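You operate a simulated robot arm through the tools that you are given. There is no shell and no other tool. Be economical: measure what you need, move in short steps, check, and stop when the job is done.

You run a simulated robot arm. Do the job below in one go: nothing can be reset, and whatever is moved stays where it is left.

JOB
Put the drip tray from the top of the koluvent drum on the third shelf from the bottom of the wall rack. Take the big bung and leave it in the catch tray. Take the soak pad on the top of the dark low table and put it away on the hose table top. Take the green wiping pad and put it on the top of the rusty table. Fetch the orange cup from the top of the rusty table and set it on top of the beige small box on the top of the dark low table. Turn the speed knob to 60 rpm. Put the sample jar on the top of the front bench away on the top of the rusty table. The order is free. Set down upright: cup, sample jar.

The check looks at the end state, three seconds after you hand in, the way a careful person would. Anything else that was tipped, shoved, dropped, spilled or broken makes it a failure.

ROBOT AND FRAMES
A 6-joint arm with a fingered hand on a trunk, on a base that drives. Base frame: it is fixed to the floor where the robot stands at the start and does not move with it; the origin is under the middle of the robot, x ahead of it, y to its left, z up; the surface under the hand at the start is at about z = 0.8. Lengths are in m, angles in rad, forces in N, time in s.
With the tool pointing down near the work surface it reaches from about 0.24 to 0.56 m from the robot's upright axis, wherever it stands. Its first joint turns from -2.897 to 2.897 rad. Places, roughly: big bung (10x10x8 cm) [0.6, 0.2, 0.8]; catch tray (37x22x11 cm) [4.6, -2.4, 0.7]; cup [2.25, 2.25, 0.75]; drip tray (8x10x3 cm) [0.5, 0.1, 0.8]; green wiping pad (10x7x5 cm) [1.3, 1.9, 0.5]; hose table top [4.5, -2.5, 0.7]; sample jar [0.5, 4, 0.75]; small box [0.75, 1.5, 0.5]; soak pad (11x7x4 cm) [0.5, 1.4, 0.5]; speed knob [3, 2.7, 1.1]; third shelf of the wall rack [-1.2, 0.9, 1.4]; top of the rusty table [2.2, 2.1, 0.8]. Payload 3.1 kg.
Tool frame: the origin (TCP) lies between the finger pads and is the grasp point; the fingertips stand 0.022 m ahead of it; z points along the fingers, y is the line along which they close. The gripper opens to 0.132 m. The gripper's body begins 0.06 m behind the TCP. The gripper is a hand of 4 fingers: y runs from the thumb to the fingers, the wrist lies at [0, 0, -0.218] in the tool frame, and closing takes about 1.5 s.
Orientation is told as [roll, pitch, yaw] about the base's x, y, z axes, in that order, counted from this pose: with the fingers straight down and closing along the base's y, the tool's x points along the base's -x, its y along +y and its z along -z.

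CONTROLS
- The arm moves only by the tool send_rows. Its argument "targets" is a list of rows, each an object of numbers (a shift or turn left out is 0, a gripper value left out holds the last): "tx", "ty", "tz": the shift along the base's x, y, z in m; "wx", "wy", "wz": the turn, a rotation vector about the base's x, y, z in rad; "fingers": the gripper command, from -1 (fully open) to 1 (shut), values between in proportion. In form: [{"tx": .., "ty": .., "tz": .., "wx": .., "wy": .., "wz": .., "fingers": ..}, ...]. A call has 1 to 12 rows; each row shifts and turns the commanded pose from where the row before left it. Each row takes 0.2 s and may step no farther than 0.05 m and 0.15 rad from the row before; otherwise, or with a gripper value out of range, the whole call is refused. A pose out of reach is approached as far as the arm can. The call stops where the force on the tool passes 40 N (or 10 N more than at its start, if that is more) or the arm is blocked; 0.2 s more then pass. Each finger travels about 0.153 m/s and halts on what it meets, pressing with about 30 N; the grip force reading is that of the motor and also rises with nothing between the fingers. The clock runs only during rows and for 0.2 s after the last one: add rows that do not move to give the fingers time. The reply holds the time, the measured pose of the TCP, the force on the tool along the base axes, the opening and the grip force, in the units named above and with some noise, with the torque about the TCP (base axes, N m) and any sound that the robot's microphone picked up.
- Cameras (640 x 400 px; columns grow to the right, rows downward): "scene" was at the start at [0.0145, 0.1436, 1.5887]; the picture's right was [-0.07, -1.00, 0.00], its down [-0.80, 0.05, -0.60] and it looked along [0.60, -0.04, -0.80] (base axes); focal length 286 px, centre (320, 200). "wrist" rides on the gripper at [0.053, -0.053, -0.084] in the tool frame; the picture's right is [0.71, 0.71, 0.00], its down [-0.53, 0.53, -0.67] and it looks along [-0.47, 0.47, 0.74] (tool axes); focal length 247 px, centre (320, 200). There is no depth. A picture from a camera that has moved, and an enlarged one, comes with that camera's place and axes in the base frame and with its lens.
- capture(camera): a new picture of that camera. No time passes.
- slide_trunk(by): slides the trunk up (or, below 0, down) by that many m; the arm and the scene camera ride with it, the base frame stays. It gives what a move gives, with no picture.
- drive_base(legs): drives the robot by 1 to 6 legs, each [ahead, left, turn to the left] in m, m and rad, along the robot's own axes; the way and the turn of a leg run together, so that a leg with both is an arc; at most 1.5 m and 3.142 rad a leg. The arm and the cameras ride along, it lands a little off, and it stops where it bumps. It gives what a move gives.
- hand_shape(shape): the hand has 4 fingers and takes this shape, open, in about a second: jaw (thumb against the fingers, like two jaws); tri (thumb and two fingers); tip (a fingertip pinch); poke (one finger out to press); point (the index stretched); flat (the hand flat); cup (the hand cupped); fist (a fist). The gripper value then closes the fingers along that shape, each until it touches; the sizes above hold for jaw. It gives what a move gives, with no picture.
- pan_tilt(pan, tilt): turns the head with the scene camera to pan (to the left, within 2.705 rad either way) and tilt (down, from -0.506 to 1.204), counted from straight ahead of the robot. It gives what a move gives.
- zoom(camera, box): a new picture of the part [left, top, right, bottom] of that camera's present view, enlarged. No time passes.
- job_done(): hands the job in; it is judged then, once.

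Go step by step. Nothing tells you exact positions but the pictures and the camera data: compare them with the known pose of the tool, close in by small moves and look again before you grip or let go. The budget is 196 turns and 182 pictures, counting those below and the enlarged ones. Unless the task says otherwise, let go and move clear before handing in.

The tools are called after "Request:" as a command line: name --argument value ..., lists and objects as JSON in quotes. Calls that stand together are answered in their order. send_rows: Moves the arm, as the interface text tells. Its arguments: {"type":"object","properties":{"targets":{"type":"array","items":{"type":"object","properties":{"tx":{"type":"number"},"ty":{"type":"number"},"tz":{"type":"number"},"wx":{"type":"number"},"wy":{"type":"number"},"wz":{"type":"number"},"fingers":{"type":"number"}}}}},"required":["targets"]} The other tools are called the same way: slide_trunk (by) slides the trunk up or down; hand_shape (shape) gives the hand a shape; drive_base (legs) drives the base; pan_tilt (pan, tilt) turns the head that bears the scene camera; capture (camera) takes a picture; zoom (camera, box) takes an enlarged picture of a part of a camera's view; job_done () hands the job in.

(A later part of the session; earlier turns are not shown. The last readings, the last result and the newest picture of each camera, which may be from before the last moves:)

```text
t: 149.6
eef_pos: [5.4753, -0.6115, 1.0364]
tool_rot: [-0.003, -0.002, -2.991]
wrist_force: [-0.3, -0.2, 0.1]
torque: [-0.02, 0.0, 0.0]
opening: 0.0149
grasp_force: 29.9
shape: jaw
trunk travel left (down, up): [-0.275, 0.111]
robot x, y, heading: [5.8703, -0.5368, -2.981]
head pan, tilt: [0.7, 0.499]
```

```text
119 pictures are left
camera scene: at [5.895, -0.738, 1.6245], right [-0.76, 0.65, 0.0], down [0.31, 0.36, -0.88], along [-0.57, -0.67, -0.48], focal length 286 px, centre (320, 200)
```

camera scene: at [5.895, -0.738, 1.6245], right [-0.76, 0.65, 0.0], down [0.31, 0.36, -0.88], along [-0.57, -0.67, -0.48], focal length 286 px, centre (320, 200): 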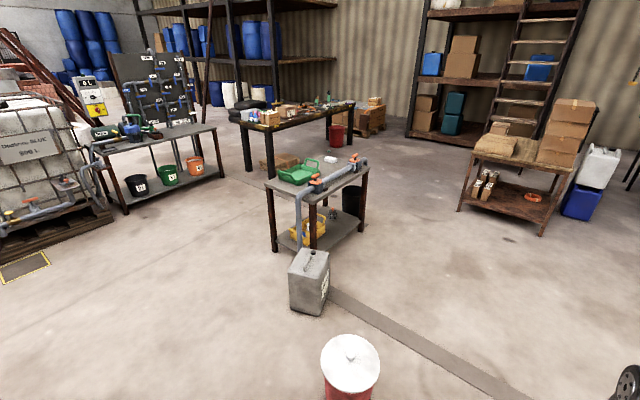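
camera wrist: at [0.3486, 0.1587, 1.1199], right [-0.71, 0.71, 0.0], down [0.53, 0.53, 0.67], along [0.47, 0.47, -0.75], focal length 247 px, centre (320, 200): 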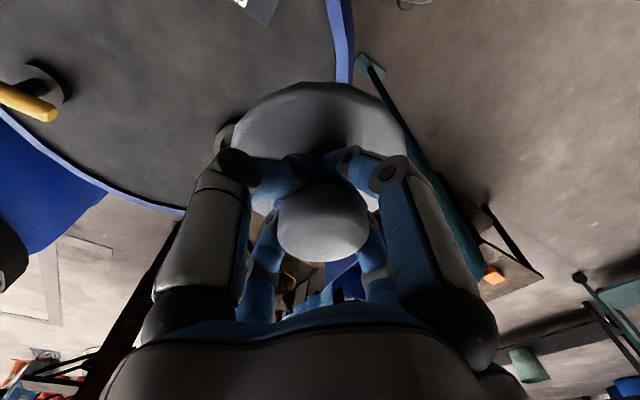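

Request:
drive_base --legs '[[0.17, 1.046, 0], [0.293, 0.743, 0]]'

Request:
pan_tilt --pan 0.0 --tilt 0.7

Request:
capture --camera "scene"

```text
t: 158.8
eef_pos: [5.2941, -2.4293, 1.0355]
tool_rot: [-0.005, -0.003, -2.996]
wrist_force: [0.2, -0.6, -0.5]
torque: [0.01, 0.02, -0.01]
opening: 0.0148
grasp_force: 30.8
shape: jaw
trunk travel left (down, up): [-0.275, 0.111]
robot x, y, heading: [5.6911, -2.3517, -2.988]
head pan, tilt: [0.7, 0.499]
```

```text
t: 159.9
eef_pos: [5.294, -2.4295, 1.0356]
tool_rot: [-0.004, -0.001, -2.997]
wrist_force: [0.1, 0.3, -1.4]
torque: [0.0, 0.0, -0.01]
opening: 0.0149
grasp_force: 30.3
shape: jaw
trunk travel left (down, up): [-0.275, 0.111]
robot x, y, heading: [5.6911, -2.3573, -2.989]
head pan, tilt: [0.0, 0.7]
```

```text
118 pictures are left
camera scene: at [5.6903, -2.5042, 1.6068], right [-0.15, 0.99, 0.0], down [0.64, 0.1, -0.77], along [-0.76, -0.12, -0.64], focal length 286 px, centre (320, 200)
```

scene: 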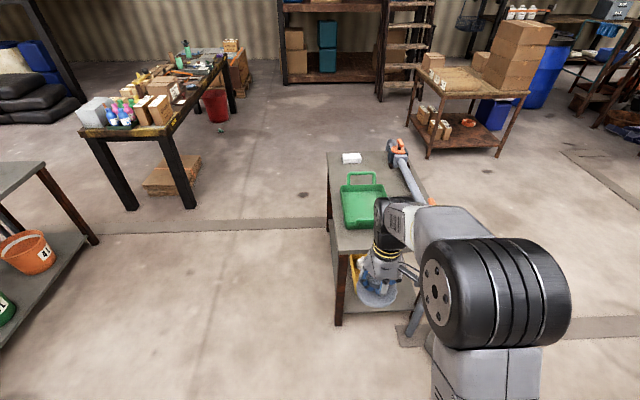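

Request:
drive_base --legs '[[0.43, -0.06, 0]]'

Request:
pan_tilt --pan -0.1 --tilt 0.95

Request:
capture --camera "scene"

Request:
capture --camera "wrist"

```text
t: 162.6
eef_pos: [4.8483, -2.4363, 1.0349]
tool_rot: [-0.007, 0.0, -3.0]
wrist_force: [-0.3, -0.5, -0.8]
torque: [0.02, 0.0, 0.02]
opening: 0.0151
grasp_force: 29.9
shape: jaw
trunk travel left (down, up): [-0.275, 0.111]
robot x, y, heading: [5.2445, -2.3622, -2.992]
head pan, tilt: [0.0, 0.7]
```

```text
t: 163.4
eef_pos: [4.8467, -2.4368, 1.036]
tool_rot: [-0.005, -0.001, -3.001]
wrist_force: [-0.4, 0.3, -0.6]
torque: [0.05, -0.02, 0.01]
opening: 0.0151
grasp_force: 30.3
shape: jaw
trunk travel left (down, up): [-0.275, 0.111]
robot x, y, heading: [5.2473, -2.3599, -2.988]
head pan, tilt: [-0.099, 0.949]
```

```text
117 pictures are left
camera scene: at [5.2555, -2.5037, 1.587], right [-0.05, 1.0, 0.0], down [0.81, 0.04, -0.58], along [-0.58, -0.03, -0.81], focal length 286 px, centre (320, 200)
```

scene: 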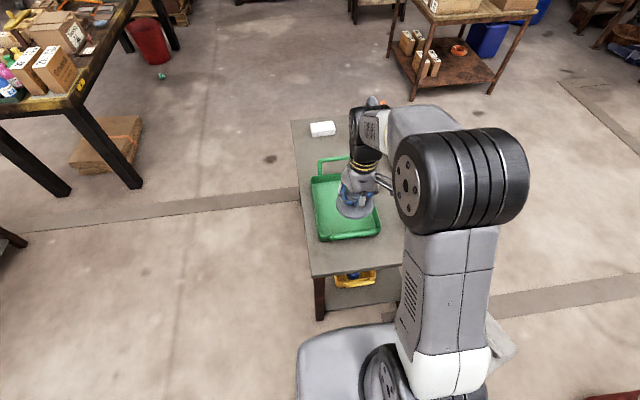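

```text
116 pictures are left
camera wrist: at [4.8937, -2.3768, 1.1202], right [0.8, -0.6, 0.0], down [-0.45, -0.6, 0.67], along [-0.4, -0.53, -0.75], focal length 247 px, centre (320, 200)
```

wrist: 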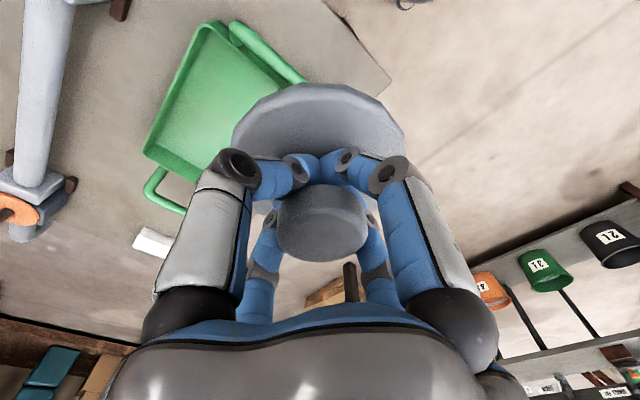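

Request:
drive_base --legs '[[0.045, 0, 0]]'

Request:
send_rows --targets '[{"tx": -0.03, "ty": 0.0}, {"tx": -0.03, "tz": -0.02}, {"tx": -0.03, "tz": -0.03}, {"tz": -0.03}, {}]'

Request:
capture --camera "scene"

Request:
capture --camera "wrist"

```text
t: 164.3
eef_pos: [4.803, -2.4444, 1.0341]
tool_rot: [-0.006, 0.002, -2.998]
wrist_force: [0.2, 0.0, -1.1]
torque: [-0.02, -0.04, 0.02]
opening: 0.0151
grasp_force: 30.0
shape: jaw
trunk travel left (down, up): [-0.275, 0.111]
robot x, y, heading: [5.2019, -2.371, -2.985]
head pan, tilt: [-0.099, 0.949]
```

```text
t: 165.5
eef_pos: [4.7122, -2.4434, 0.957]
tool_rot: [-0.004, -0.001, -2.998]
wrist_force: [0.1, -0.1, 0.0]
torque: [-0.01, -0.02, -0.01]
opening: 0.0147
grasp_force: 29.8
shape: jaw
trunk travel left (down, up): [-0.275, 0.111]
robot x, y, heading: [5.1983, -2.371, -2.985]
head pan, tilt: [-0.099, 0.949]
```

```text
115 pictures are left
camera scene: at [5.2108, -2.5105, 1.587], right [-0.05, 1.0, 0.0], down [0.81, 0.04, -0.58], along [-0.58, -0.03, -0.81], focal length 286 px, centre (320, 200)
```

scene: 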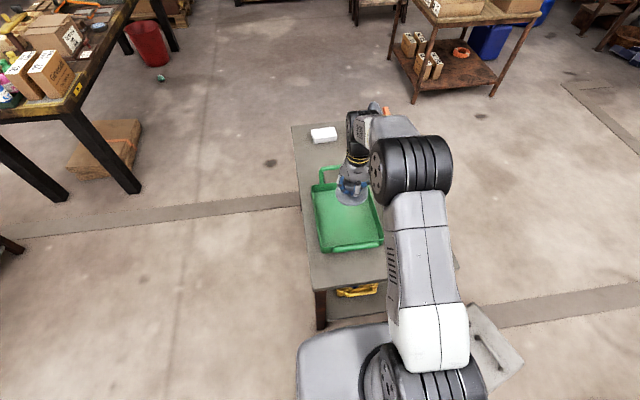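

```text
114 pictures are left
camera wrist: at [4.7571, -2.3837, 1.041], right [0.8, -0.6, 0.0], down [-0.44, -0.6, 0.67], along [-0.4, -0.53, -0.75], focal length 247 px, centre (320, 200)
```

wrist: 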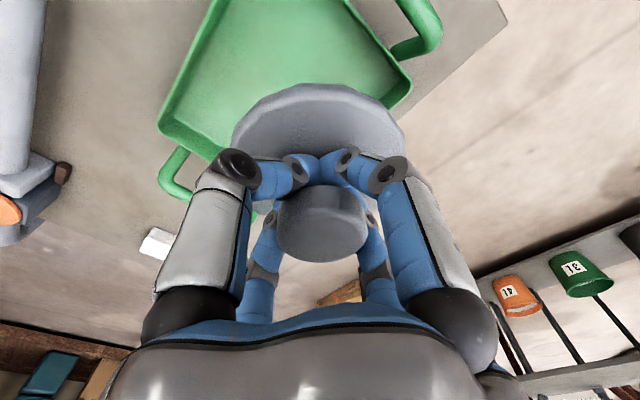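

Request:
send_rows --targets '[{"tx": -0.02, "ty": 0.002, "tz": -0.03}, {"tz": -0.04}, {"tz": -0.04}, {"tz": -0.03}, {}]'

Request:
capture --camera "wrist"

Request:
zoom --camera "scene" --box '[280, 120, 420, 270]'

```text
t: 166.7
eef_pos: [4.6956, -2.4428, 0.8142]
tool_rot: [-0.006, -0.001, -2.999]
wrist_force: [0.6, -1.2, -0.8]
torque: [0.02, 0.01, -0.03]
opening: 0.0148
grasp_force: 30.3
shape: jaw
trunk travel left (down, up): [-0.275, 0.111]
robot x, y, heading: [5.2022, -2.3728, -2.994]
head pan, tilt: [-0.099, 0.949]
```

```text
113 pictures are left
camera wrist: at [4.7391, -2.3826, 0.8986], right [0.8, -0.6, 0.0], down [-0.44, -0.6, 0.67], along [-0.4, -0.53, -0.75], focal length 247 px, centre (320, 200)
```

wrist: 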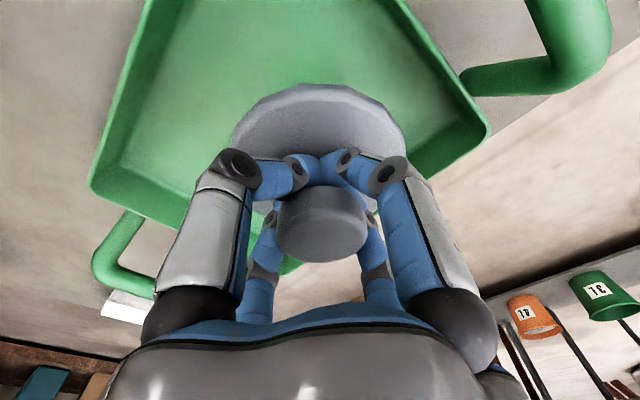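

```text
2.67 times, centred on (350, 195) of scene
camera zoom: at [5.2108, -2.5105, 1.587], right [-0.05, 1.0, 0.0], down [0.81, 0.04, -0.58], along [-0.58, -0.03, -0.81], focal length 762 px, centre (240, 213)
```

zoom: 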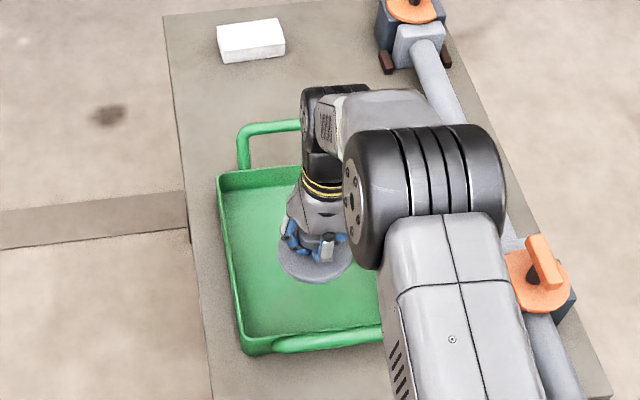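

Request:
send_rows --targets '[{"tz": -0.015}, {"tz": -0.01}, {"tz": -0.006}, {"tz": -0.006}, {"tz": -0.006}, {"tz": -0.006}, {"tz": -0.006}, {"tz": -0.006}, {"tz": -0.006}]'

```text
t: 168.7
eef_pos: [4.6938, -2.441, 0.7483]
tool_rot: [-0.006, -0.004, -2.998]
wrist_force: [-0.1, -0.6, -0.8]
torque: [-0.04, 0.02, -0.01]
opening: 0.0147
grasp_force: 29.6
shape: jaw
trunk travel left (down, up): [-0.275, 0.111]
robot x, y, heading: [5.2033, -2.3699, -2.993]
head pan, tilt: [-0.099, 0.949]
```

Request:
send_rows --targets '[{"tz": -0.006}, {"tz": -0.006}, {"tz": -0.006}, {"tz": -0.006}, {"tz": -0.006}, {"tz": -0.006}]'

Request:
zoom --camera "scene" --box '[280, 120, 420, 270]'

```text
t: 169.6
eef_pos: [4.6885, -2.4415, 0.7347]
tool_rot: [-0.008, -0.015, -3.001]
wrist_force: [5.3, 2.2, 25.9]
torque: [-0.58, -0.06, 0.14]
opening: 0.0156
grasp_force: 29.6
shape: jaw
trunk travel left (down, up): [-0.275, 0.111]
robot x, y, heading: [5.2015, -2.368, -2.985]
head pan, tilt: [-0.099, 0.949]
stopped in row 4: the force on the tool passed its limit at 45 N (the readings are from after the stop); the commanded pose is now the measured one
```

```text
2.67 times, centred on (350, 195) of scene
camera zoom: at [5.2136, -2.5102, 1.5871], right [-0.05, 1.0, 0.0], down [0.81, 0.04, -0.58], along [-0.58, -0.03, -0.81], focal length 762 px, centre (240, 213)
```

zoom: 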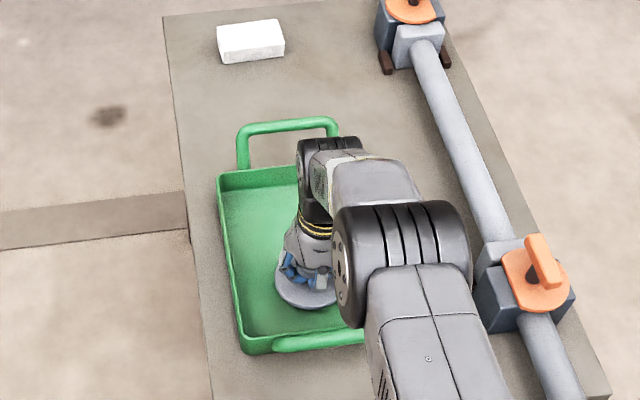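

Bung rests on the tray floor. Raise 2 mm, release, and lift away.

Request:
send_rows --targets '[{"tz": 0.003}, {"fingers": -1}, {}, {}, {}, {}, {}]'

Request:
send_rows --targets '[{"tz": 0.03}, {"tz": 0.04}, {"tz": 0.05}, {"tz": 0.05, "tx": 0.01}, {"tz": 0.05, "tx": 0.03}, {"tx": 0.04, "tz": 0.02}, {"tx": 0.04, "tz": 0.02}, {}]'

Request:
capture --camera "scene"

```text
t: 171.2
eef_pos: [4.691, -2.4409, 0.7357]
tool_rot: [-0.007, -0.006, -3.001]
wrist_force: [-1.3, 0.7, 0.2]
torque: [0.03, -0.03, 0.02]
opening: 0.1318
grasp_force: 0.2
shape: jaw
trunk travel left (down, up): [-0.275, 0.111]
robot x, y, heading: [5.1982, -2.3704, -2.989]
head pan, tilt: [-0.099, 0.949]
```

```text
refused: row 4 steps farther than a row can; nothing moved
```

```text
110 pictures are left
camera scene: at [5.2106, -2.5105, 1.587], right [-0.05, 1.0, 0.0], down [0.81, 0.04, -0.58], along [-0.58, -0.03, -0.81], focal length 286 px, centre (320, 200)
```

scene: 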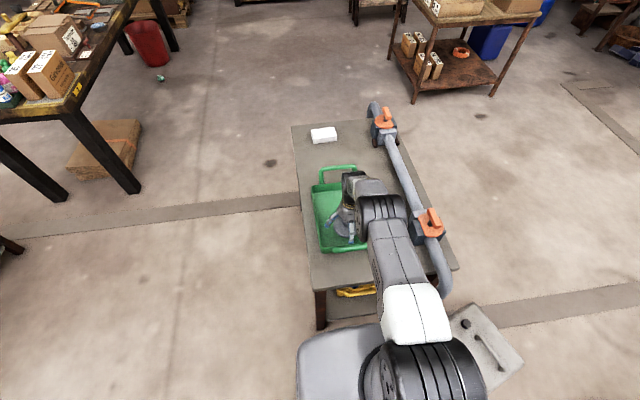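

Request:
send_rows --targets '[{"tz": 0.03}, {"tz": 0.04}, {"tz": 0.05}, {"tz": 0.045, "tx": 0.01}, {"tz": 0.04, "tx": 0.03}, {"tx": 0.04, "tz": 0.02}, {"tx": 0.04, "tz": 0.02}, {"tx": 0.04, "tz": 0.02}, {}]'

Request:
zoom --camera "scene" --box '[280, 120, 460, 270]'

```text
t: 173.2
eef_pos: [4.8499, -2.4409, 0.9991]
tool_rot: [-0.007, -0.009, -2.999]
wrist_force: [0.2, 0.8, -0.1]
torque: [-0.02, -0.04, 0.01]
opening: 0.132
grasp_force: 0.1
shape: jaw
trunk travel left (down, up): [-0.275, 0.111]
robot x, y, heading: [5.2009, -2.3697, -2.992]
head pan, tilt: [-0.099, 0.949]
```

```text
2.67 times, centred on (370, 195) of scene
camera zoom: at [5.2097, -2.5106, 1.587], right [-0.05, 1.0, 0.0], down [0.81, 0.04, -0.58], along [-0.58, -0.03, -0.81], focal length 762 px, centre (187, 213)
```

zoom: 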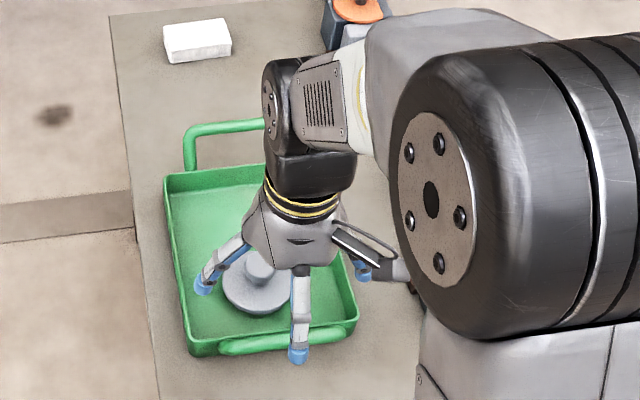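

Bung is in the tray. Back out and look north-west toward the speed knob.

Request:
drive_base --legs '[[-0.539, 0.113, 0], [-0.33, -1.366, 0], [0.253, -1.455, 0], [0, 0, -0.85]]'

Request:
pan_tilt --pan 0.0 --tilt 0.25

Request:
capture --camera "scene"

```text
t: 187.4
eef_pos: [5.144, -0.2314, 1.0118]
tool_rot: [0.01, -0.06, -2.991]
wrist_force: [-0.9, -0.1, -0.1]
torque: [0.01, -0.01, 0.0]
opening: 0.1319
grasp_force: 0.1
shape: jaw
trunk travel left (down, up): [-0.275, 0.111]
robot x, y, heading: [5.4535, -0.1835, -2.978]
head pan, tilt: [-0.099, 0.949]
stopped in leg 3: the robot was blocked; the commanded pose is now the measured one
```

```text
t: 188.5
eef_pos: [5.1306, -0.2333, 1.0056]
tool_rot: [0.012, -0.045, -2.987]
wrist_force: [-1.0, 0.2, 0.1]
torque: [-0.05, -0.01, 0.0]
opening: 0.1321
grasp_force: 0.0
shape: jaw
trunk travel left (down, up): [-0.275, 0.111]
robot x, y, heading: [5.4505, -0.1778, -2.98]
head pan, tilt: [0.0, 0.25]
```

```text
108 pictures are left
camera scene: at [5.4396, -0.3307, 1.6474], right [-0.16, 0.99, 0.0], down [0.25, 0.04, -0.97], along [-0.96, -0.16, -0.25], focal length 286 px, centre (320, 200)
```

scene: 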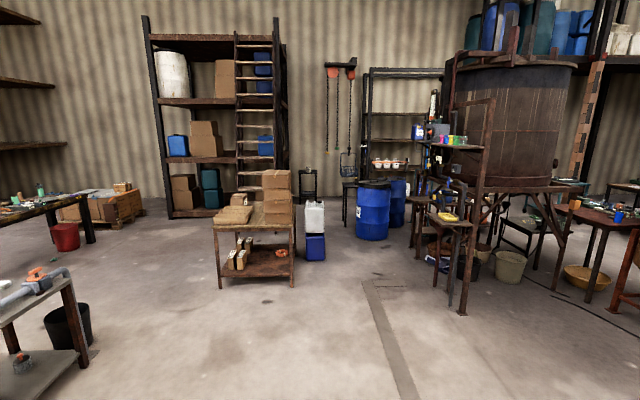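

Request:
pan_tilt --pan -1.4 --tilt 0.6

Request:
capture --camera "scene"

Request:
pan_tilt --pan -0.6 --tilt 0.6

Request:
capture --camera "scene"

```text
t: 190.0
eef_pos: [5.1298, -0.2328, 1.0058]
tool_rot: [0.01, -0.047, -2.988]
wrist_force: [-0.3, 0.0, -0.1]
torque: [0.07, 0.04, -0.01]
opening: 0.1321
grasp_force: 0.1
shape: jaw
trunk travel left (down, up): [-0.275, 0.111]
robot x, y, heading: [5.4506, -0.1807, -2.979]
head pan, tilt: [-1.4, 0.6]
```

```text
107 pictures are left
camera scene: at [5.5034, -0.2316, 1.6154], right [0.94, 0.33, 0.0], down [0.19, -0.53, -0.83], along [-0.27, 0.78, -0.56], focal length 286 px, centre (320, 200)
```

scene: 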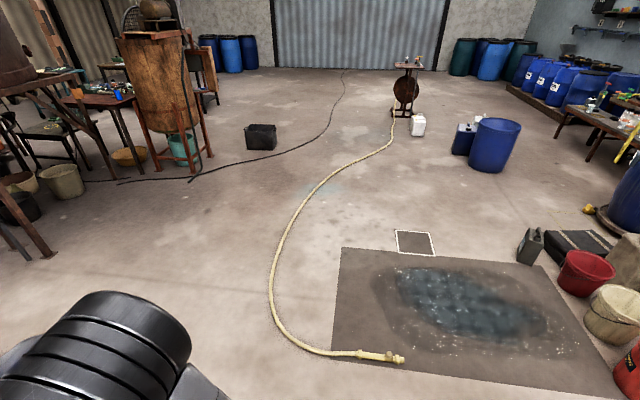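

```text
t: 191.2
eef_pos: [5.1305, -0.2347, 1.0063]
tool_rot: [0.011, -0.046, -2.987]
wrist_force: [-0.5, 0.9, 0.0]
torque: [-0.01, 0.0, 0.03]
opening: 0.1322
grasp_force: 0.1
shape: jaw
trunk travel left (down, up): [-0.275, 0.111]
robot x, y, heading: [5.4492, -0.1779, -2.979]
head pan, tilt: [-0.6, 0.6]
```

```text
106 pictures are left
camera scene: at [5.4525, -0.2776, 1.6154], right [0.42, 0.91, 0.0], down [0.51, -0.24, -0.83], along [-0.75, 0.35, -0.56], focal length 286 px, centre (320, 200)
```

scene: 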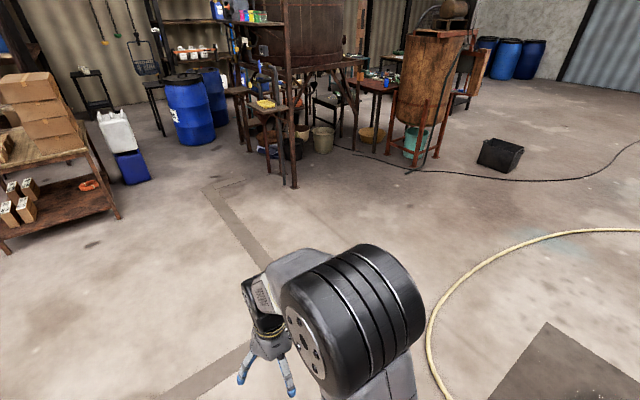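

Request:
zoom --camera "scene" --box '[330, 0, 530, 190]'

Request:
pan_tilt --pan -0.95 --tilt 0.2

Request:
zoom --camera "scene" --box '[150, 60, 470, 260]'

```text
2.11 times, centred on (430, 95) of scene
camera zoom: at [5.4525, -0.2776, 1.6154], right [0.42, 0.91, 0.0], down [0.51, -0.24, -0.83], along [-0.75, 0.35, -0.56], focal length 602 px, centre (88, 421)
```

zoom: 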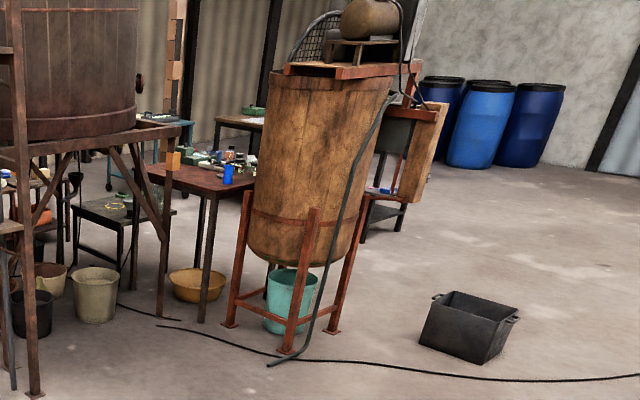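

```text
t: 192.0
eef_pos: [5.1293, -0.2342, 1.0058]
tool_rot: [0.01, -0.047, -2.986]
wrist_force: [0.8, -0.1, 0.3]
torque: [-0.02, 0.03, -0.02]
opening: 0.132
grasp_force: 0.1
shape: jaw
trunk travel left (down, up): [-0.275, 0.111]
robot x, y, heading: [5.4527, -0.1784, -2.978]
head pan, tilt: [-0.949, 0.201]
```

```text
2.00 times, centred on (310, 160) of scene
camera zoom: at [5.4665, -0.2493, 1.6521], right [0.71, 0.71, 0.0], down [0.14, -0.14, -0.98], along [-0.69, 0.69, -0.2], focal length 572 px, centre (340, 280)
```

zoom: 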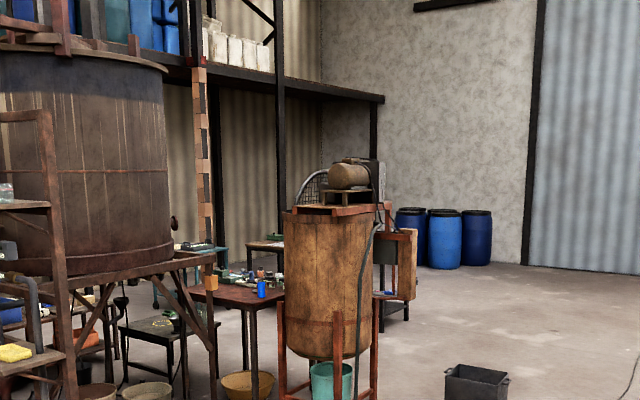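

The floor pad to my north blocked the base; I'll return by the known route to the dark low table for the soak pad.

Request:
drive_base --legs '[[1.376, 0.048, 0], [1.328, -0.248, 0], [0.992, -0.132, 0], [0.549, 0.569, 0], [1.283, -0.21, 0], [0, 0, -1.734]]'

Request:
pan_tilt --pan 0.0 --tilt 0.5

Request:
capture --camera "scene"

```text
t: 220.2
eef_pos: [-0.3437, -1.0984, 1.004]
tool_rot: [0.01, -0.03, -3.0]
wrist_force: [21.6, 2.4, -0.2]
torque: [-0.32, 2.67, 0.3]
opening: 0.1322
grasp_force: 0.0
shape: jaw
trunk travel left (down, up): [-0.275, 0.111]
robot x, y, heading: [-0.0357, -1.0475, -2.992]
head pan, tilt: [-0.949, 0.201]
stopped in leg 5: the force on the tool passed its limit at 45 N (the readings are from after the stop); the commanded pose is now the measured one
```

```text
t: 221.4
eef_pos: [-0.3452, -1.0991, 1.006]
tool_rot: [0.01, -0.036, -3.002]
wrist_force: [26.5, 7.2, 0.5]
torque: [-0.82, 3.12, 0.28]
opening: 0.132
grasp_force: 0.1
shape: jaw
trunk travel left (down, up): [-0.275, 0.111]
robot x, y, heading: [-0.0354, -1.054, -2.996]
head pan, tilt: [0.0, 0.499]
```

```text
103 pictures are left
camera scene: at [-0.0367, -1.1994, 1.6247], right [-0.14, 0.99, 0.0], down [0.47, 0.07, -0.88], along [-0.87, -0.13, -0.47], focal length 286 px, centre (320, 200)
```

scene: 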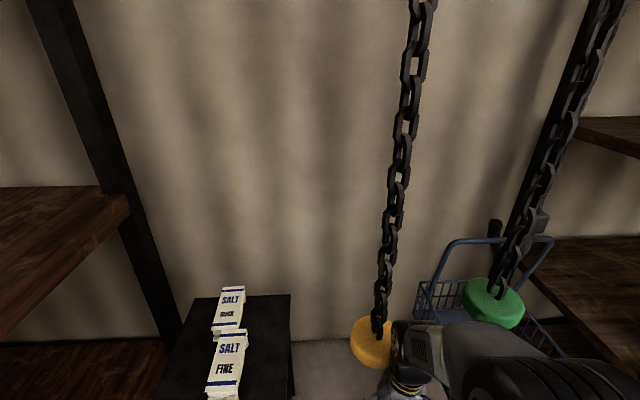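

My hand met the hanging yellow chain pull; I back straight off.

Request:
drive_base --legs '[[-0.25, 0.0, 0]]'

Request:
capture --camera "scene"

```text
t: 223.2
eef_pos: [-0.1092, -1.0648, 1.0042]
tool_rot: [0.011, -0.032, -3.001]
wrist_force: [0.0, -0.3, 0.2]
torque: [-0.02, 0.0, 0.01]
opening: 0.1318
grasp_force: 0.1
shape: jaw
trunk travel left (down, up): [-0.275, 0.111]
robot x, y, heading: [0.2045, -1.0154, -2.998]
head pan, tilt: [0.0, 0.499]
```

```text
102 pictures are left
camera scene: at [0.1975, -1.1662, 1.6245], right [-0.14, 0.99, 0.0], down [0.47, 0.07, -0.88], along [-0.87, -0.13, -0.48], focal length 286 px, centre (320, 200)
```

scene: 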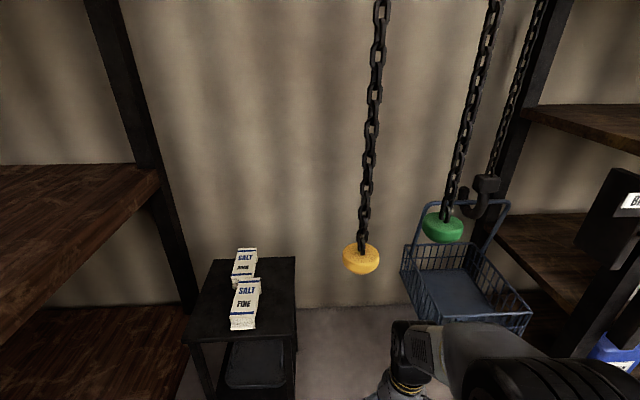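

Request:
drive_base --legs '[[0, 0, -1.715], [0.25, 0.3, 0], [1.4, 0.05, 0], [0.55, 0, 0], [0, 0, -1.26]]'

Request:
pan_tilt --pan 0.1 --tilt 0.7

Request:
capture --camera "scene"

```text
t: 242.4
eef_pos: [0.1499, 1.3098, 1.0035]
tool_rot: [0.011, -0.031, 0.318]
wrist_force: [0.9, 0.5, -0.3]
torque: [-0.01, 0.03, 0.02]
opening: 0.1323
grasp_force: 0.1
shape: jaw
trunk travel left (down, up): [-0.275, 0.111]
robot x, y, heading: [-0.1488, 1.2039, 0.321]
head pan, tilt: [0.0, 0.499]
```

```text
t: 243.1
eef_pos: [0.1503, 1.3097, 1.0042]
tool_rot: [0.01, -0.032, 0.32]
wrist_force: [0.4, 0.3, 0.3]
torque: [-0.01, -0.03, -0.01]
opening: 0.1321
grasp_force: 0.1
shape: jaw
trunk travel left (down, up): [-0.275, 0.111]
robot x, y, heading: [-0.1498, 1.2065, 0.323]
head pan, tilt: [0.099, 0.7]
```

```text
101 pictures are left
camera scene: at [-0.1762, 1.364, 1.6068], right [0.41, -0.91, 0.0], down [-0.59, -0.26, -0.77], along [0.7, 0.31, -0.64], focal length 286 px, centre (320, 200)
```

scene: 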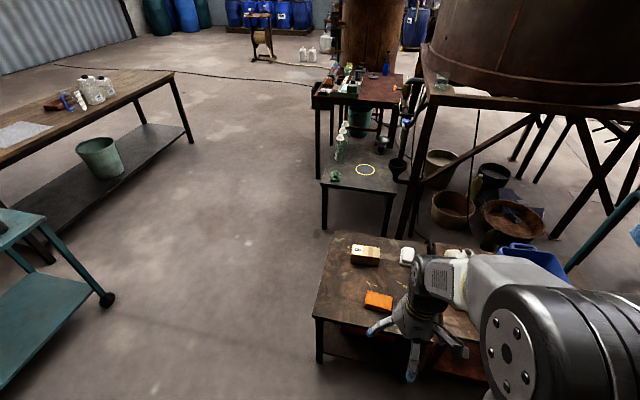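

Request:
zoom --camera "scene" --box '[300, 220, 480, 350]'

Request:
zoom --camera "scene" --box '[300, 50, 440, 200]'

```text
3.08 times, centred on (390, 285) of scene
camera zoom: at [-0.1762, 1.364, 1.6068], right [0.41, -0.91, 0.0], down [-0.59, -0.26, -0.77], along [0.7, 0.31, -0.64], focal length 879 px, centre (105, -62)
```

zoom: 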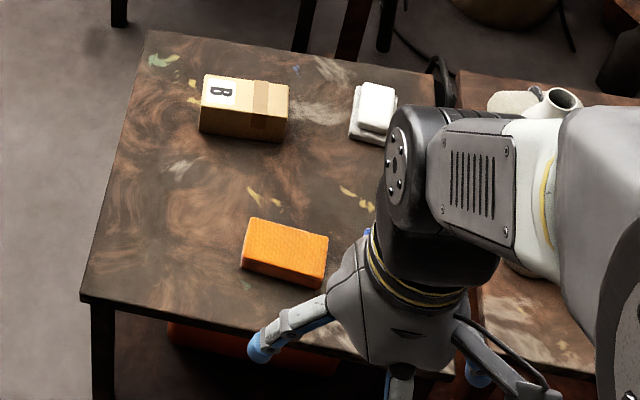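

```text
2.67 times, centred on (370, 125) of scene
camera zoom: at [-0.1762, 1.364, 1.6068], right [0.41, -0.91, 0.0], down [-0.59, -0.26, -0.77], along [0.7, 0.31, -0.64], focal length 762 px, centre (187, 400)
```

zoom: 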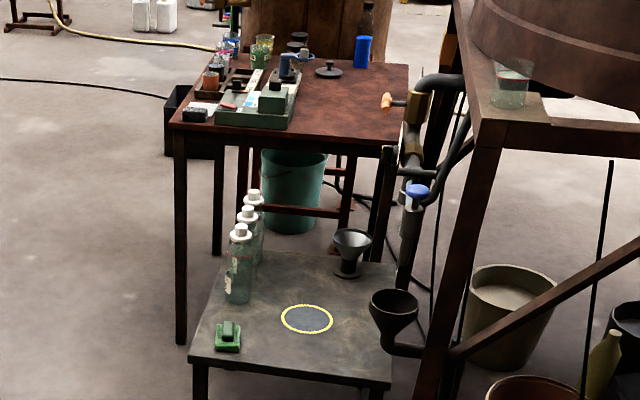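

The orange block is the soak pad (the blue/white ones are handled pads). Table is low, so I drive closer and lower the trunk.

Request:
drive_base --legs '[[0.19, 0, 0]]'

Request:
slide_trunk --by -0.27

Request:
send_rows --targets '[{"wz": -0.115, "wy": 0.03, "tx": 0.03}, {"wz": -0.115, "tx": 0.03}, {"tx": 0.03}, {"tx": 0.03}, {"tx": 0.03}, {}]'

Request:
capture --camera "wrist"

Request:
capture --camera "scene"

```text
t: 244.7
eef_pos: [0.3283, 1.3698, 1.003]
tool_rot: [0.011, -0.029, 0.317]
wrist_force: [0.4, 0.0, -0.2]
torque: [-0.03, 0.0, 0.04]
opening: 0.1318
grasp_force: 0.0
shape: jaw
trunk travel left (down, up): [-0.275, 0.111]
robot x, y, heading: [0.0272, 1.2693, 0.33]
head pan, tilt: [0.099, 0.7]
```

```text
t: 247.4
eef_pos: [0.3269, 1.369, 0.7351]
tool_rot: [0.012, -0.031, 0.316]
wrist_force: [0.0, 0.5, 0.2]
torque: [0.0, -0.01, 0.01]
opening: 0.1322
grasp_force: 0.2
shape: jaw
trunk travel left (down, up): [-0.005, 0.381]
robot x, y, heading: [0.026, 1.2666, 0.325]
head pan, tilt: [0.099, 0.7]
```

```text
t: 248.8
eef_pos: [0.4772, 1.3695, 0.7362]
tool_rot: [0.017, -0.001, 0.087]
wrist_force: [1.2, -0.4, 0.7]
torque: [-0.04, -0.01, -0.02]
opening: 0.1318
grasp_force: 0.1
shape: jaw
trunk travel left (down, up): [-0.005, 0.381]
robot x, y, heading: [0.0235, 1.2638, 0.321]
head pan, tilt: [0.099, 0.7]
```

```text
98 pictures are left
camera wrist: at [0.4288, 1.3102, 0.8195], right [-0.77, 0.64, 0.01], down [0.48, 0.56, 0.68], along [0.43, 0.53, -0.73], focal length 247 px, centre (320, 200)
```

wrist: 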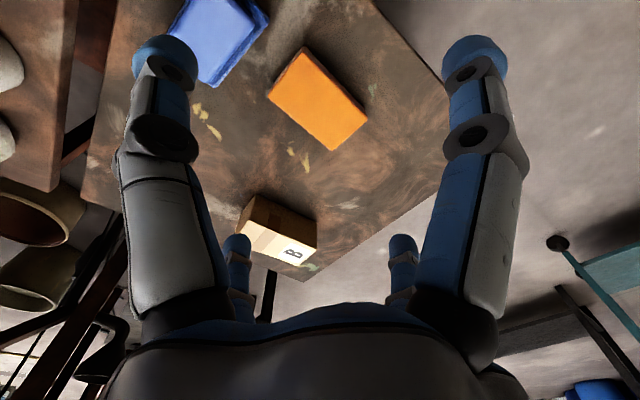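

```text
97 pictures are left
camera scene: at [0.001, 1.4234, 1.3376], right [0.41, -0.91, 0.0], down [-0.59, -0.26, -0.76], along [0.7, 0.31, -0.64], focal length 286 px, centre (320, 200)
```

scene: 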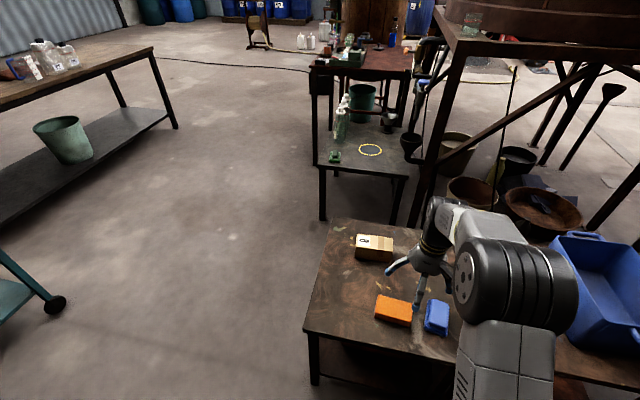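

Request:
send_rows --targets '[{"tx": 0.02, "ty": 0.033, "wz": 0.06, "wx": -0.015}, {"tz": -0.05}, {"tz": -0.05}, {"tz": -0.04}, {}]'

Request:
capture --camera "wrist"

Request:
zoom --camera "scene" --box '[330, 220, 490, 350]'

```text
t: 250.0
eef_pos: [0.4982, 1.4018, 0.5926]
tool_rot: [0.004, 0.0, 0.149]
wrist_force: [-0.2, 0.7, 0.3]
torque: [0.0, 0.04, 0.01]
opening: 0.1322
grasp_force: 0.1
shape: jaw
trunk travel left (down, up): [-0.005, 0.381]
robot x, y, heading: [0.0252, 1.2699, 0.323]
head pan, tilt: [0.099, 0.7]
```

```text
96 pictures are left
camera wrist: at [0.453, 1.3412, 0.6769], right [-0.8, 0.6, 0.0], down [0.44, 0.6, 0.67], along [0.4, 0.54, -0.74], focal length 247 px, centre (320, 200)
```

wrist: 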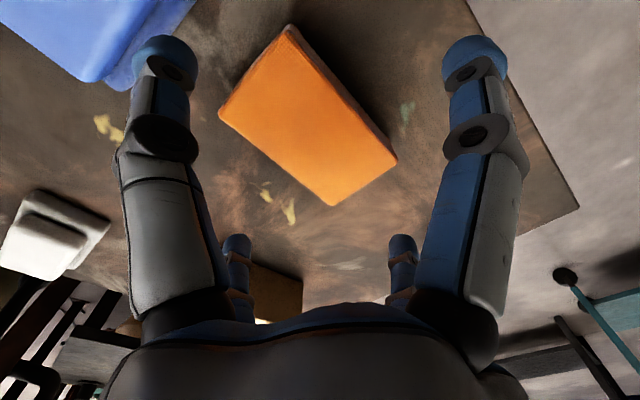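

```text
3.08 times, centred on (410, 285) of scene
camera zoom: at [0.001, 1.4234, 1.3376], right [0.41, -0.91, 0.0], down [-0.59, -0.26, -0.76], along [0.7, 0.31, -0.64], focal length 879 px, centre (43, -62)
```

zoom: 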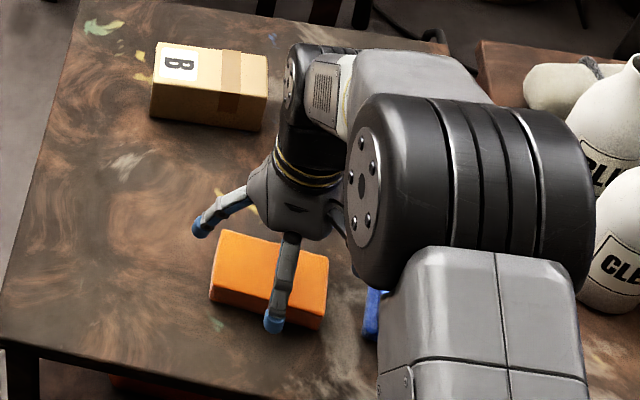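

Request:
send_rows --targets '[{"tx": 0.006, "ty": 0.002, "wz": -0.055, "tz": -0.03}, {"tz": -0.02}, {"tz": -0.01}, {"tz": -0.006}, {"tz": -0.006}, {"tz": -0.006}, {"tz": -0.006}]'

Request:
capture --camera "wrist"

```text
t: 251.6
eef_pos: [0.5059, 1.405, 0.5191]
tool_rot: [0.004, -0.012, 0.094]
wrist_force: [-6.9, -2.2, 20.8]
torque: [-0.32, 0.06, -0.03]
opening: 0.1317
grasp_force: 0.0
shape: jaw
trunk travel left (down, up): [-0.005, 0.381]
robot x, y, heading: [0.025, 1.2673, 0.324]
head pan, tilt: [0.099, 0.7]
stopped in row 7: the force on the tool passed its limit at 46 N (the readings are from after the stop); the commanded pose is now the measured one
```

```text
94 pictures are left
camera wrist: at [0.4567, 1.3469, 0.6023], right [-0.77, 0.64, 0.0], down [0.47, 0.57, 0.68], along [0.43, 0.52, -0.74], focal length 247 px, centre (320, 200)
```

wrist: 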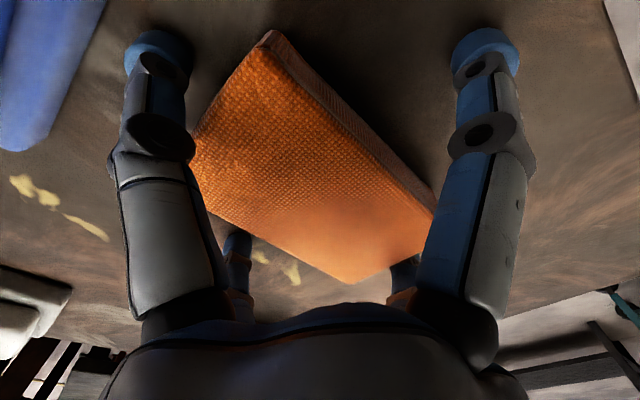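

Request:
send_rows --targets '[{"tz": 0.005, "wy": 0.011}, {"fingers": 1}, {}, {}, {}, {}, {}, {}]'

Request:
send_rows --targets '[{"tz": 0.02}, {"tz": 0.04}, {"tz": 0.04}, {"tz": 0.04, "tx": -0.02}, {"tx": -0.03, "tz": 0.03}, {"tx": -0.03, "tz": 0.03}, {}]'

Request:
capture --camera "wrist"

```text
t: 253.4
eef_pos: [0.5063, 1.405, 0.5227]
tool_rot: [0.005, 0.004, 0.092]
wrist_force: [-2.6, -0.6, 6.6]
torque: [0.16, 0.23, 0.04]
opening: 0.0855
grasp_force: 30.2
shape: jaw
trunk travel left (down, up): [-0.005, 0.381]
robot x, y, heading: [0.0266, 1.2689, 0.324]
head pan, tilt: [0.099, 0.7]
```

```text
t: 255.0
eef_pos: [0.4283, 1.4043, 0.7231]
tool_rot: [0.006, 0.002, 0.093]
wrist_force: [1.3, 0.2, -0.9]
torque: [0.02, -0.03, 0.04]
opening: 0.0851
grasp_force: 30.1
shape: jaw
trunk travel left (down, up): [-0.005, 0.381]
robot x, y, heading: [0.028, 1.2684, 0.323]
head pan, tilt: [0.099, 0.7]
```

```text
93 pictures are left
camera wrist: at [0.3801, 1.3463, 0.8069], right [-0.77, 0.64, 0.01], down [0.48, 0.57, 0.67], along [0.42, 0.52, -0.74], focal length 247 px, centre (320, 200)
```

wrist: 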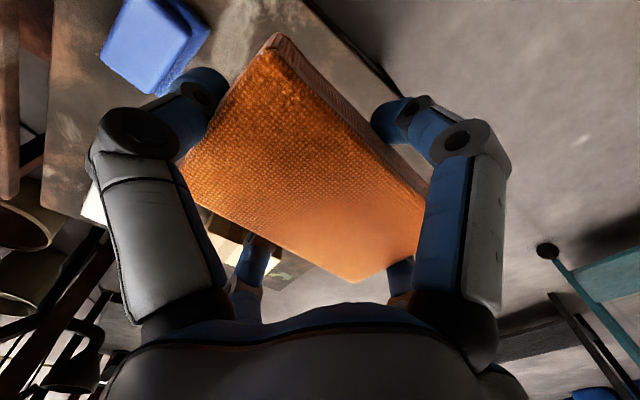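

Pad held. Raise the trunk and retrace the known route toward the hose table.

Request:
slide_trunk --by 0.3

Request:
drive_base --legs '[[-0.19, 0, 0], [0, 0, -0.323], [0, -1.0, 0], [0.13, -1.27, 0], [1.32, 0, 0], [0.45, 0.6, 0]]'

```text
t: 258.0
eef_pos: [0.428, 1.4041, 1.0219]
tool_rot: [0.005, 0.003, 0.091]
wrist_force: [0.0, -0.3, -0.4]
torque: [0.0, -0.02, 0.01]
opening: 0.0852
grasp_force: 30.6
shape: jaw
trunk travel left (down, up): [-0.305, 0.081]
robot x, y, heading: [0.0307, 1.2674, 0.321]
head pan, tilt: [0.099, 0.7]
```

```text
t: 281.4
eef_pos: [2.1651, -0.4076, 1.0226]
tool_rot: [0.005, 0.004, -0.202]
wrist_force: [0.1, 0.5, -1.1]
torque: [0.01, -0.02, -0.02]
opening: 0.0848
grasp_force: 29.8
shape: jaw
trunk travel left (down, up): [-0.305, 0.081]
robot x, y, heading: [1.7392, -0.4237, 0.026]
head pan, tilt: [0.099, 0.7]
```

Request:
drive_base --legs '[[1.3, -0.1, 0], [1.4, -0.02, 0], [1.4, -0.1, 0], [0, 0, 1.71], [-1.362, 0.218, 0], [-1.19, 0.453, 0]]'

Request:
pan_tilt --pan 1.0 --tilt 0.7

Request:
capture --camera "scene"

```text
t: 317.9
eef_pos: [5.5272, -2.7353, 1.0207]
tool_rot: [0.005, 0.003, 1.505]
wrist_force: [-0.6, 1.4, -1.0]
torque: [0.0, 0.0, 0.02]
opening: 0.0847
grasp_force: 29.9
shape: jaw
trunk travel left (down, up): [-0.305, 0.081]
robot x, y, heading: [5.6007, -3.149, 1.738]
head pan, tilt: [0.099, 0.7]
```

```text
t: 319.1
eef_pos: [5.5265, -2.7345, 1.0228]
tool_rot: [0.004, 0.002, 1.507]
wrist_force: [0.2, -0.2, -0.1]
torque: [-0.02, -0.02, 0.0]
opening: 0.0849
grasp_force: 29.7
shape: jaw
trunk travel left (down, up): [-0.305, 0.081]
robot x, y, heading: [5.5966, -3.152, 1.733]
head pan, tilt: [1.0, 0.7]
```

```text
92 pictures are left
camera scene: at [5.3866, -3.2026, 1.637], right [0.39, 0.92, 0.0], down [0.59, -0.25, -0.76], along [-0.7, 0.3, -0.64], focal length 286 px, centre (320, 200)
```

scene: 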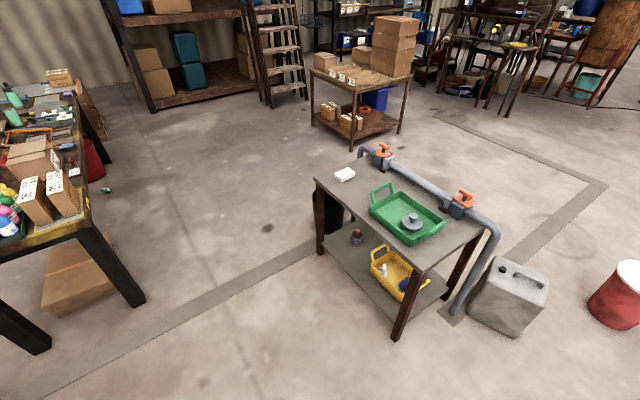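

Clear view: I'll set the pad between the white soap and the tray, from the back side.

Request:
drive_base --legs '[[0.3, 1.154, 0]]'

Request:
pan_tilt --pan -0.1 --tilt 0.95

Request:
capture --camera "scene"

```text
t: 325.1
eef_pos: [4.3583, -2.6134, 1.022]
tool_rot: [0.005, 0.005, 1.483]
wrist_force: [0.1, -0.4, -1.6]
torque: [0.02, -0.01, -0.02]
opening: 0.0848
grasp_force: 29.9
shape: jaw
trunk travel left (down, up): [-0.305, 0.081]
robot x, y, heading: [4.4243, -3.0316, 1.716]
head pan, tilt: [1.0, 0.7]
```

```text
t: 326.4
eef_pos: [4.3589, -2.6105, 1.0212]
tool_rot: [0.007, 0.003, 1.486]
wrist_force: [0.6, -1.2, 0.7]
torque: [-0.02, -0.01, 0.0]
opening: 0.085
grasp_force: 29.6
shape: jaw
trunk travel left (down, up): [-0.305, 0.081]
robot x, y, heading: [4.4264, -3.0322, 1.712]
head pan, tilt: [-0.099, 0.949]
```

```text
91 pictures are left
camera scene: at [4.2822, -3.0385, 1.6172], right [1.0, 0.05, 0.0], down [0.04, -0.81, -0.58], along [-0.03, 0.58, -0.81], focal length 286 px, centre (320, 200)
```

scene: 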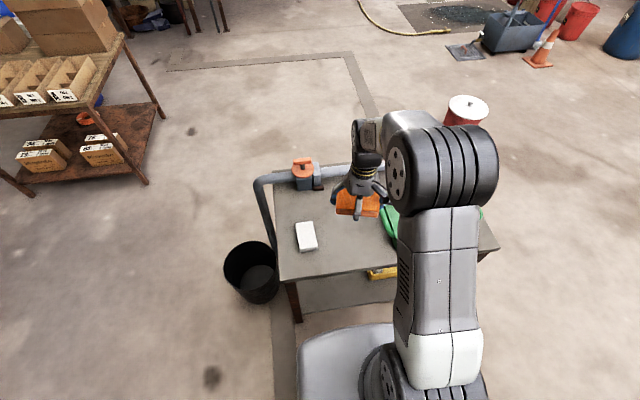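

Request:
drive_base --legs '[[0.05, 0, 0]]'

Request:
slide_trunk --by -0.17

Request:
send_rows --targets '[{"ty": 0.035}, {"ty": 0.035}, {"ty": 0.035, "tz": -0.02}, {"tz": -0.03}, {}]'

Request:
capture --camera "scene"

Request:
capture --camera "wrist"

```text
t: 327.3
eef_pos: [4.3509, -2.5619, 1.0216]
tool_rot: [0.005, 0.005, 1.486]
wrist_force: [-0.5, 0.1, 0.1]
torque: [-0.02, -0.03, -0.02]
opening: 0.0848
grasp_force: 29.2
shape: jaw
trunk travel left (down, up): [-0.305, 0.081]
robot x, y, heading: [4.4147, -2.9847, 1.716]
head pan, tilt: [-0.099, 0.949]
```

```text
t: 329.2
eef_pos: [4.3507, -2.5623, 0.8523]
tool_rot: [0.004, 0.003, 1.485]
wrist_force: [0.0, 0.9, -0.7]
torque: [0.01, 0.0, -0.04]
opening: 0.0852
grasp_force: 29.2
shape: jaw
trunk travel left (down, up): [-0.135, 0.251]
robot x, y, heading: [4.4177, -2.9817, 1.714]
head pan, tilt: [-0.099, 0.949]
```

```text
t: 330.4
eef_pos: [4.3496, -2.4586, 0.8027]
tool_rot: [0.006, 0.003, 1.486]
wrist_force: [0.8, 0.2, -0.1]
torque: [0.02, -0.01, -0.01]
opening: 0.085
grasp_force: 29.9
shape: jaw
trunk travel left (down, up): [-0.135, 0.251]
robot x, y, heading: [4.4157, -2.9813, 1.714]
head pan, tilt: [-0.099, 0.949]
```

```text
90 pictures are left
camera scene: at [4.2752, -2.9896, 1.4479], right [1.0, 0.05, 0.0], down [0.04, -0.81, -0.58], along [-0.03, 0.58, -0.81], focal length 286 px, centre (320, 200)
```

scene: 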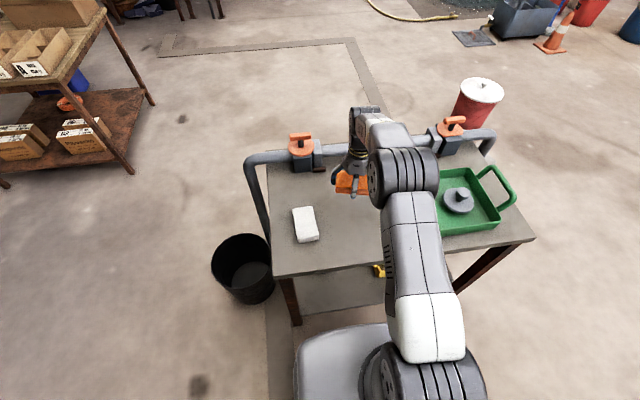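

```text
89 pictures are left
camera wrist: at [4.3997, -2.5151, 0.8869], right [-0.76, -0.64, 0.01], down [-0.48, 0.57, 0.67], along [-0.43, 0.51, -0.74], focal length 247 px, centre (320, 200)
```

wrist: 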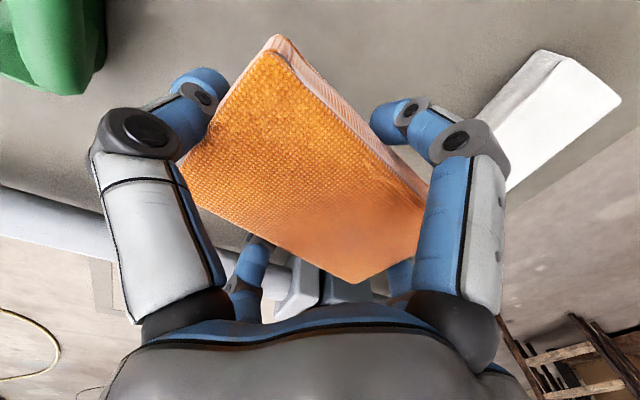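

Request:
send_rows --targets '[{"tz": -0.04}, {"tz": -0.04}, {"tz": -0.015}, {"tz": -0.005}, {"tz": -0.005}, {"tz": -0.005}, {"tz": -0.005}, {"tz": -0.005}, {"tz": -0.005}, {"tz": -0.005}]'

```text
t: 331.8
eef_pos: [4.3502, -2.4563, 0.7006]
tool_rot: [0.009, -0.005, 1.485]
wrist_force: [1.8, -7.0, 21.5]
torque: [-0.51, 0.36, 0.08]
opening: 0.0847
grasp_force: 30.5
shape: jaw
trunk travel left (down, up): [-0.135, 0.251]
robot x, y, heading: [4.4118, -2.9815, 1.716]
head pan, tilt: [-0.099, 0.949]
stopped in row 6: the force on the tool passed its limit at 45 N (the readings are from after the stop); the commanded pose is now the measured one
```

Contact. Release and lift.

Request:
send_rows --targets '[{"tz": 0.005}, {"fingers": -1}, {}, {}, {}, {}]'

Request:
send_rows --targets '[{"tz": 0.03}, {"tz": 0.04}, {"tz": 0.04}, {"tz": 0.03, "ty": -0.03}, {"ty": -0.04, "tz": 0.02}, {}]'

Request:
capture --camera "scene"

```text
t: 333.2
eef_pos: [4.3492, -2.4549, 0.7028]
tool_rot: [0.007, -0.001, 1.486]
wrist_force: [0.3, 0.4, 0.9]
torque: [-0.02, 0.0, 0.01]
opening: 0.1319
grasp_force: 0.0
shape: jaw
trunk travel left (down, up): [-0.135, 0.251]
robot x, y, heading: [4.4164, -2.9821, 1.713]
head pan, tilt: [-0.099, 0.949]
```

```text
t: 334.6
eef_pos: [4.3523, -2.525, 0.8615]
tool_rot: [0.007, -0.002, 1.486]
wrist_force: [-0.7, -0.1, -0.4]
torque: [-0.03, 0.01, -0.02]
opening: 0.1322
grasp_force: 0.0
shape: jaw
trunk travel left (down, up): [-0.135, 0.251]
robot x, y, heading: [4.4148, -2.9838, 1.717]
head pan, tilt: [-0.099, 0.949]
```

```text
88 pictures are left
camera scene: at [4.2751, -2.9893, 1.4479], right [1.0, 0.05, 0.0], down [0.04, -0.81, -0.58], along [-0.03, 0.58, -0.81], focal length 286 px, centre (320, 200)
```

scene: 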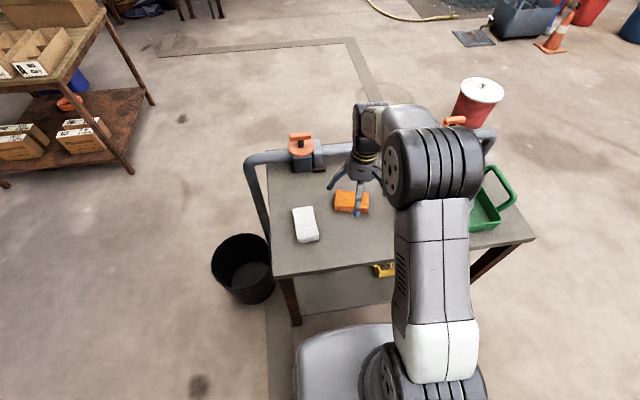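

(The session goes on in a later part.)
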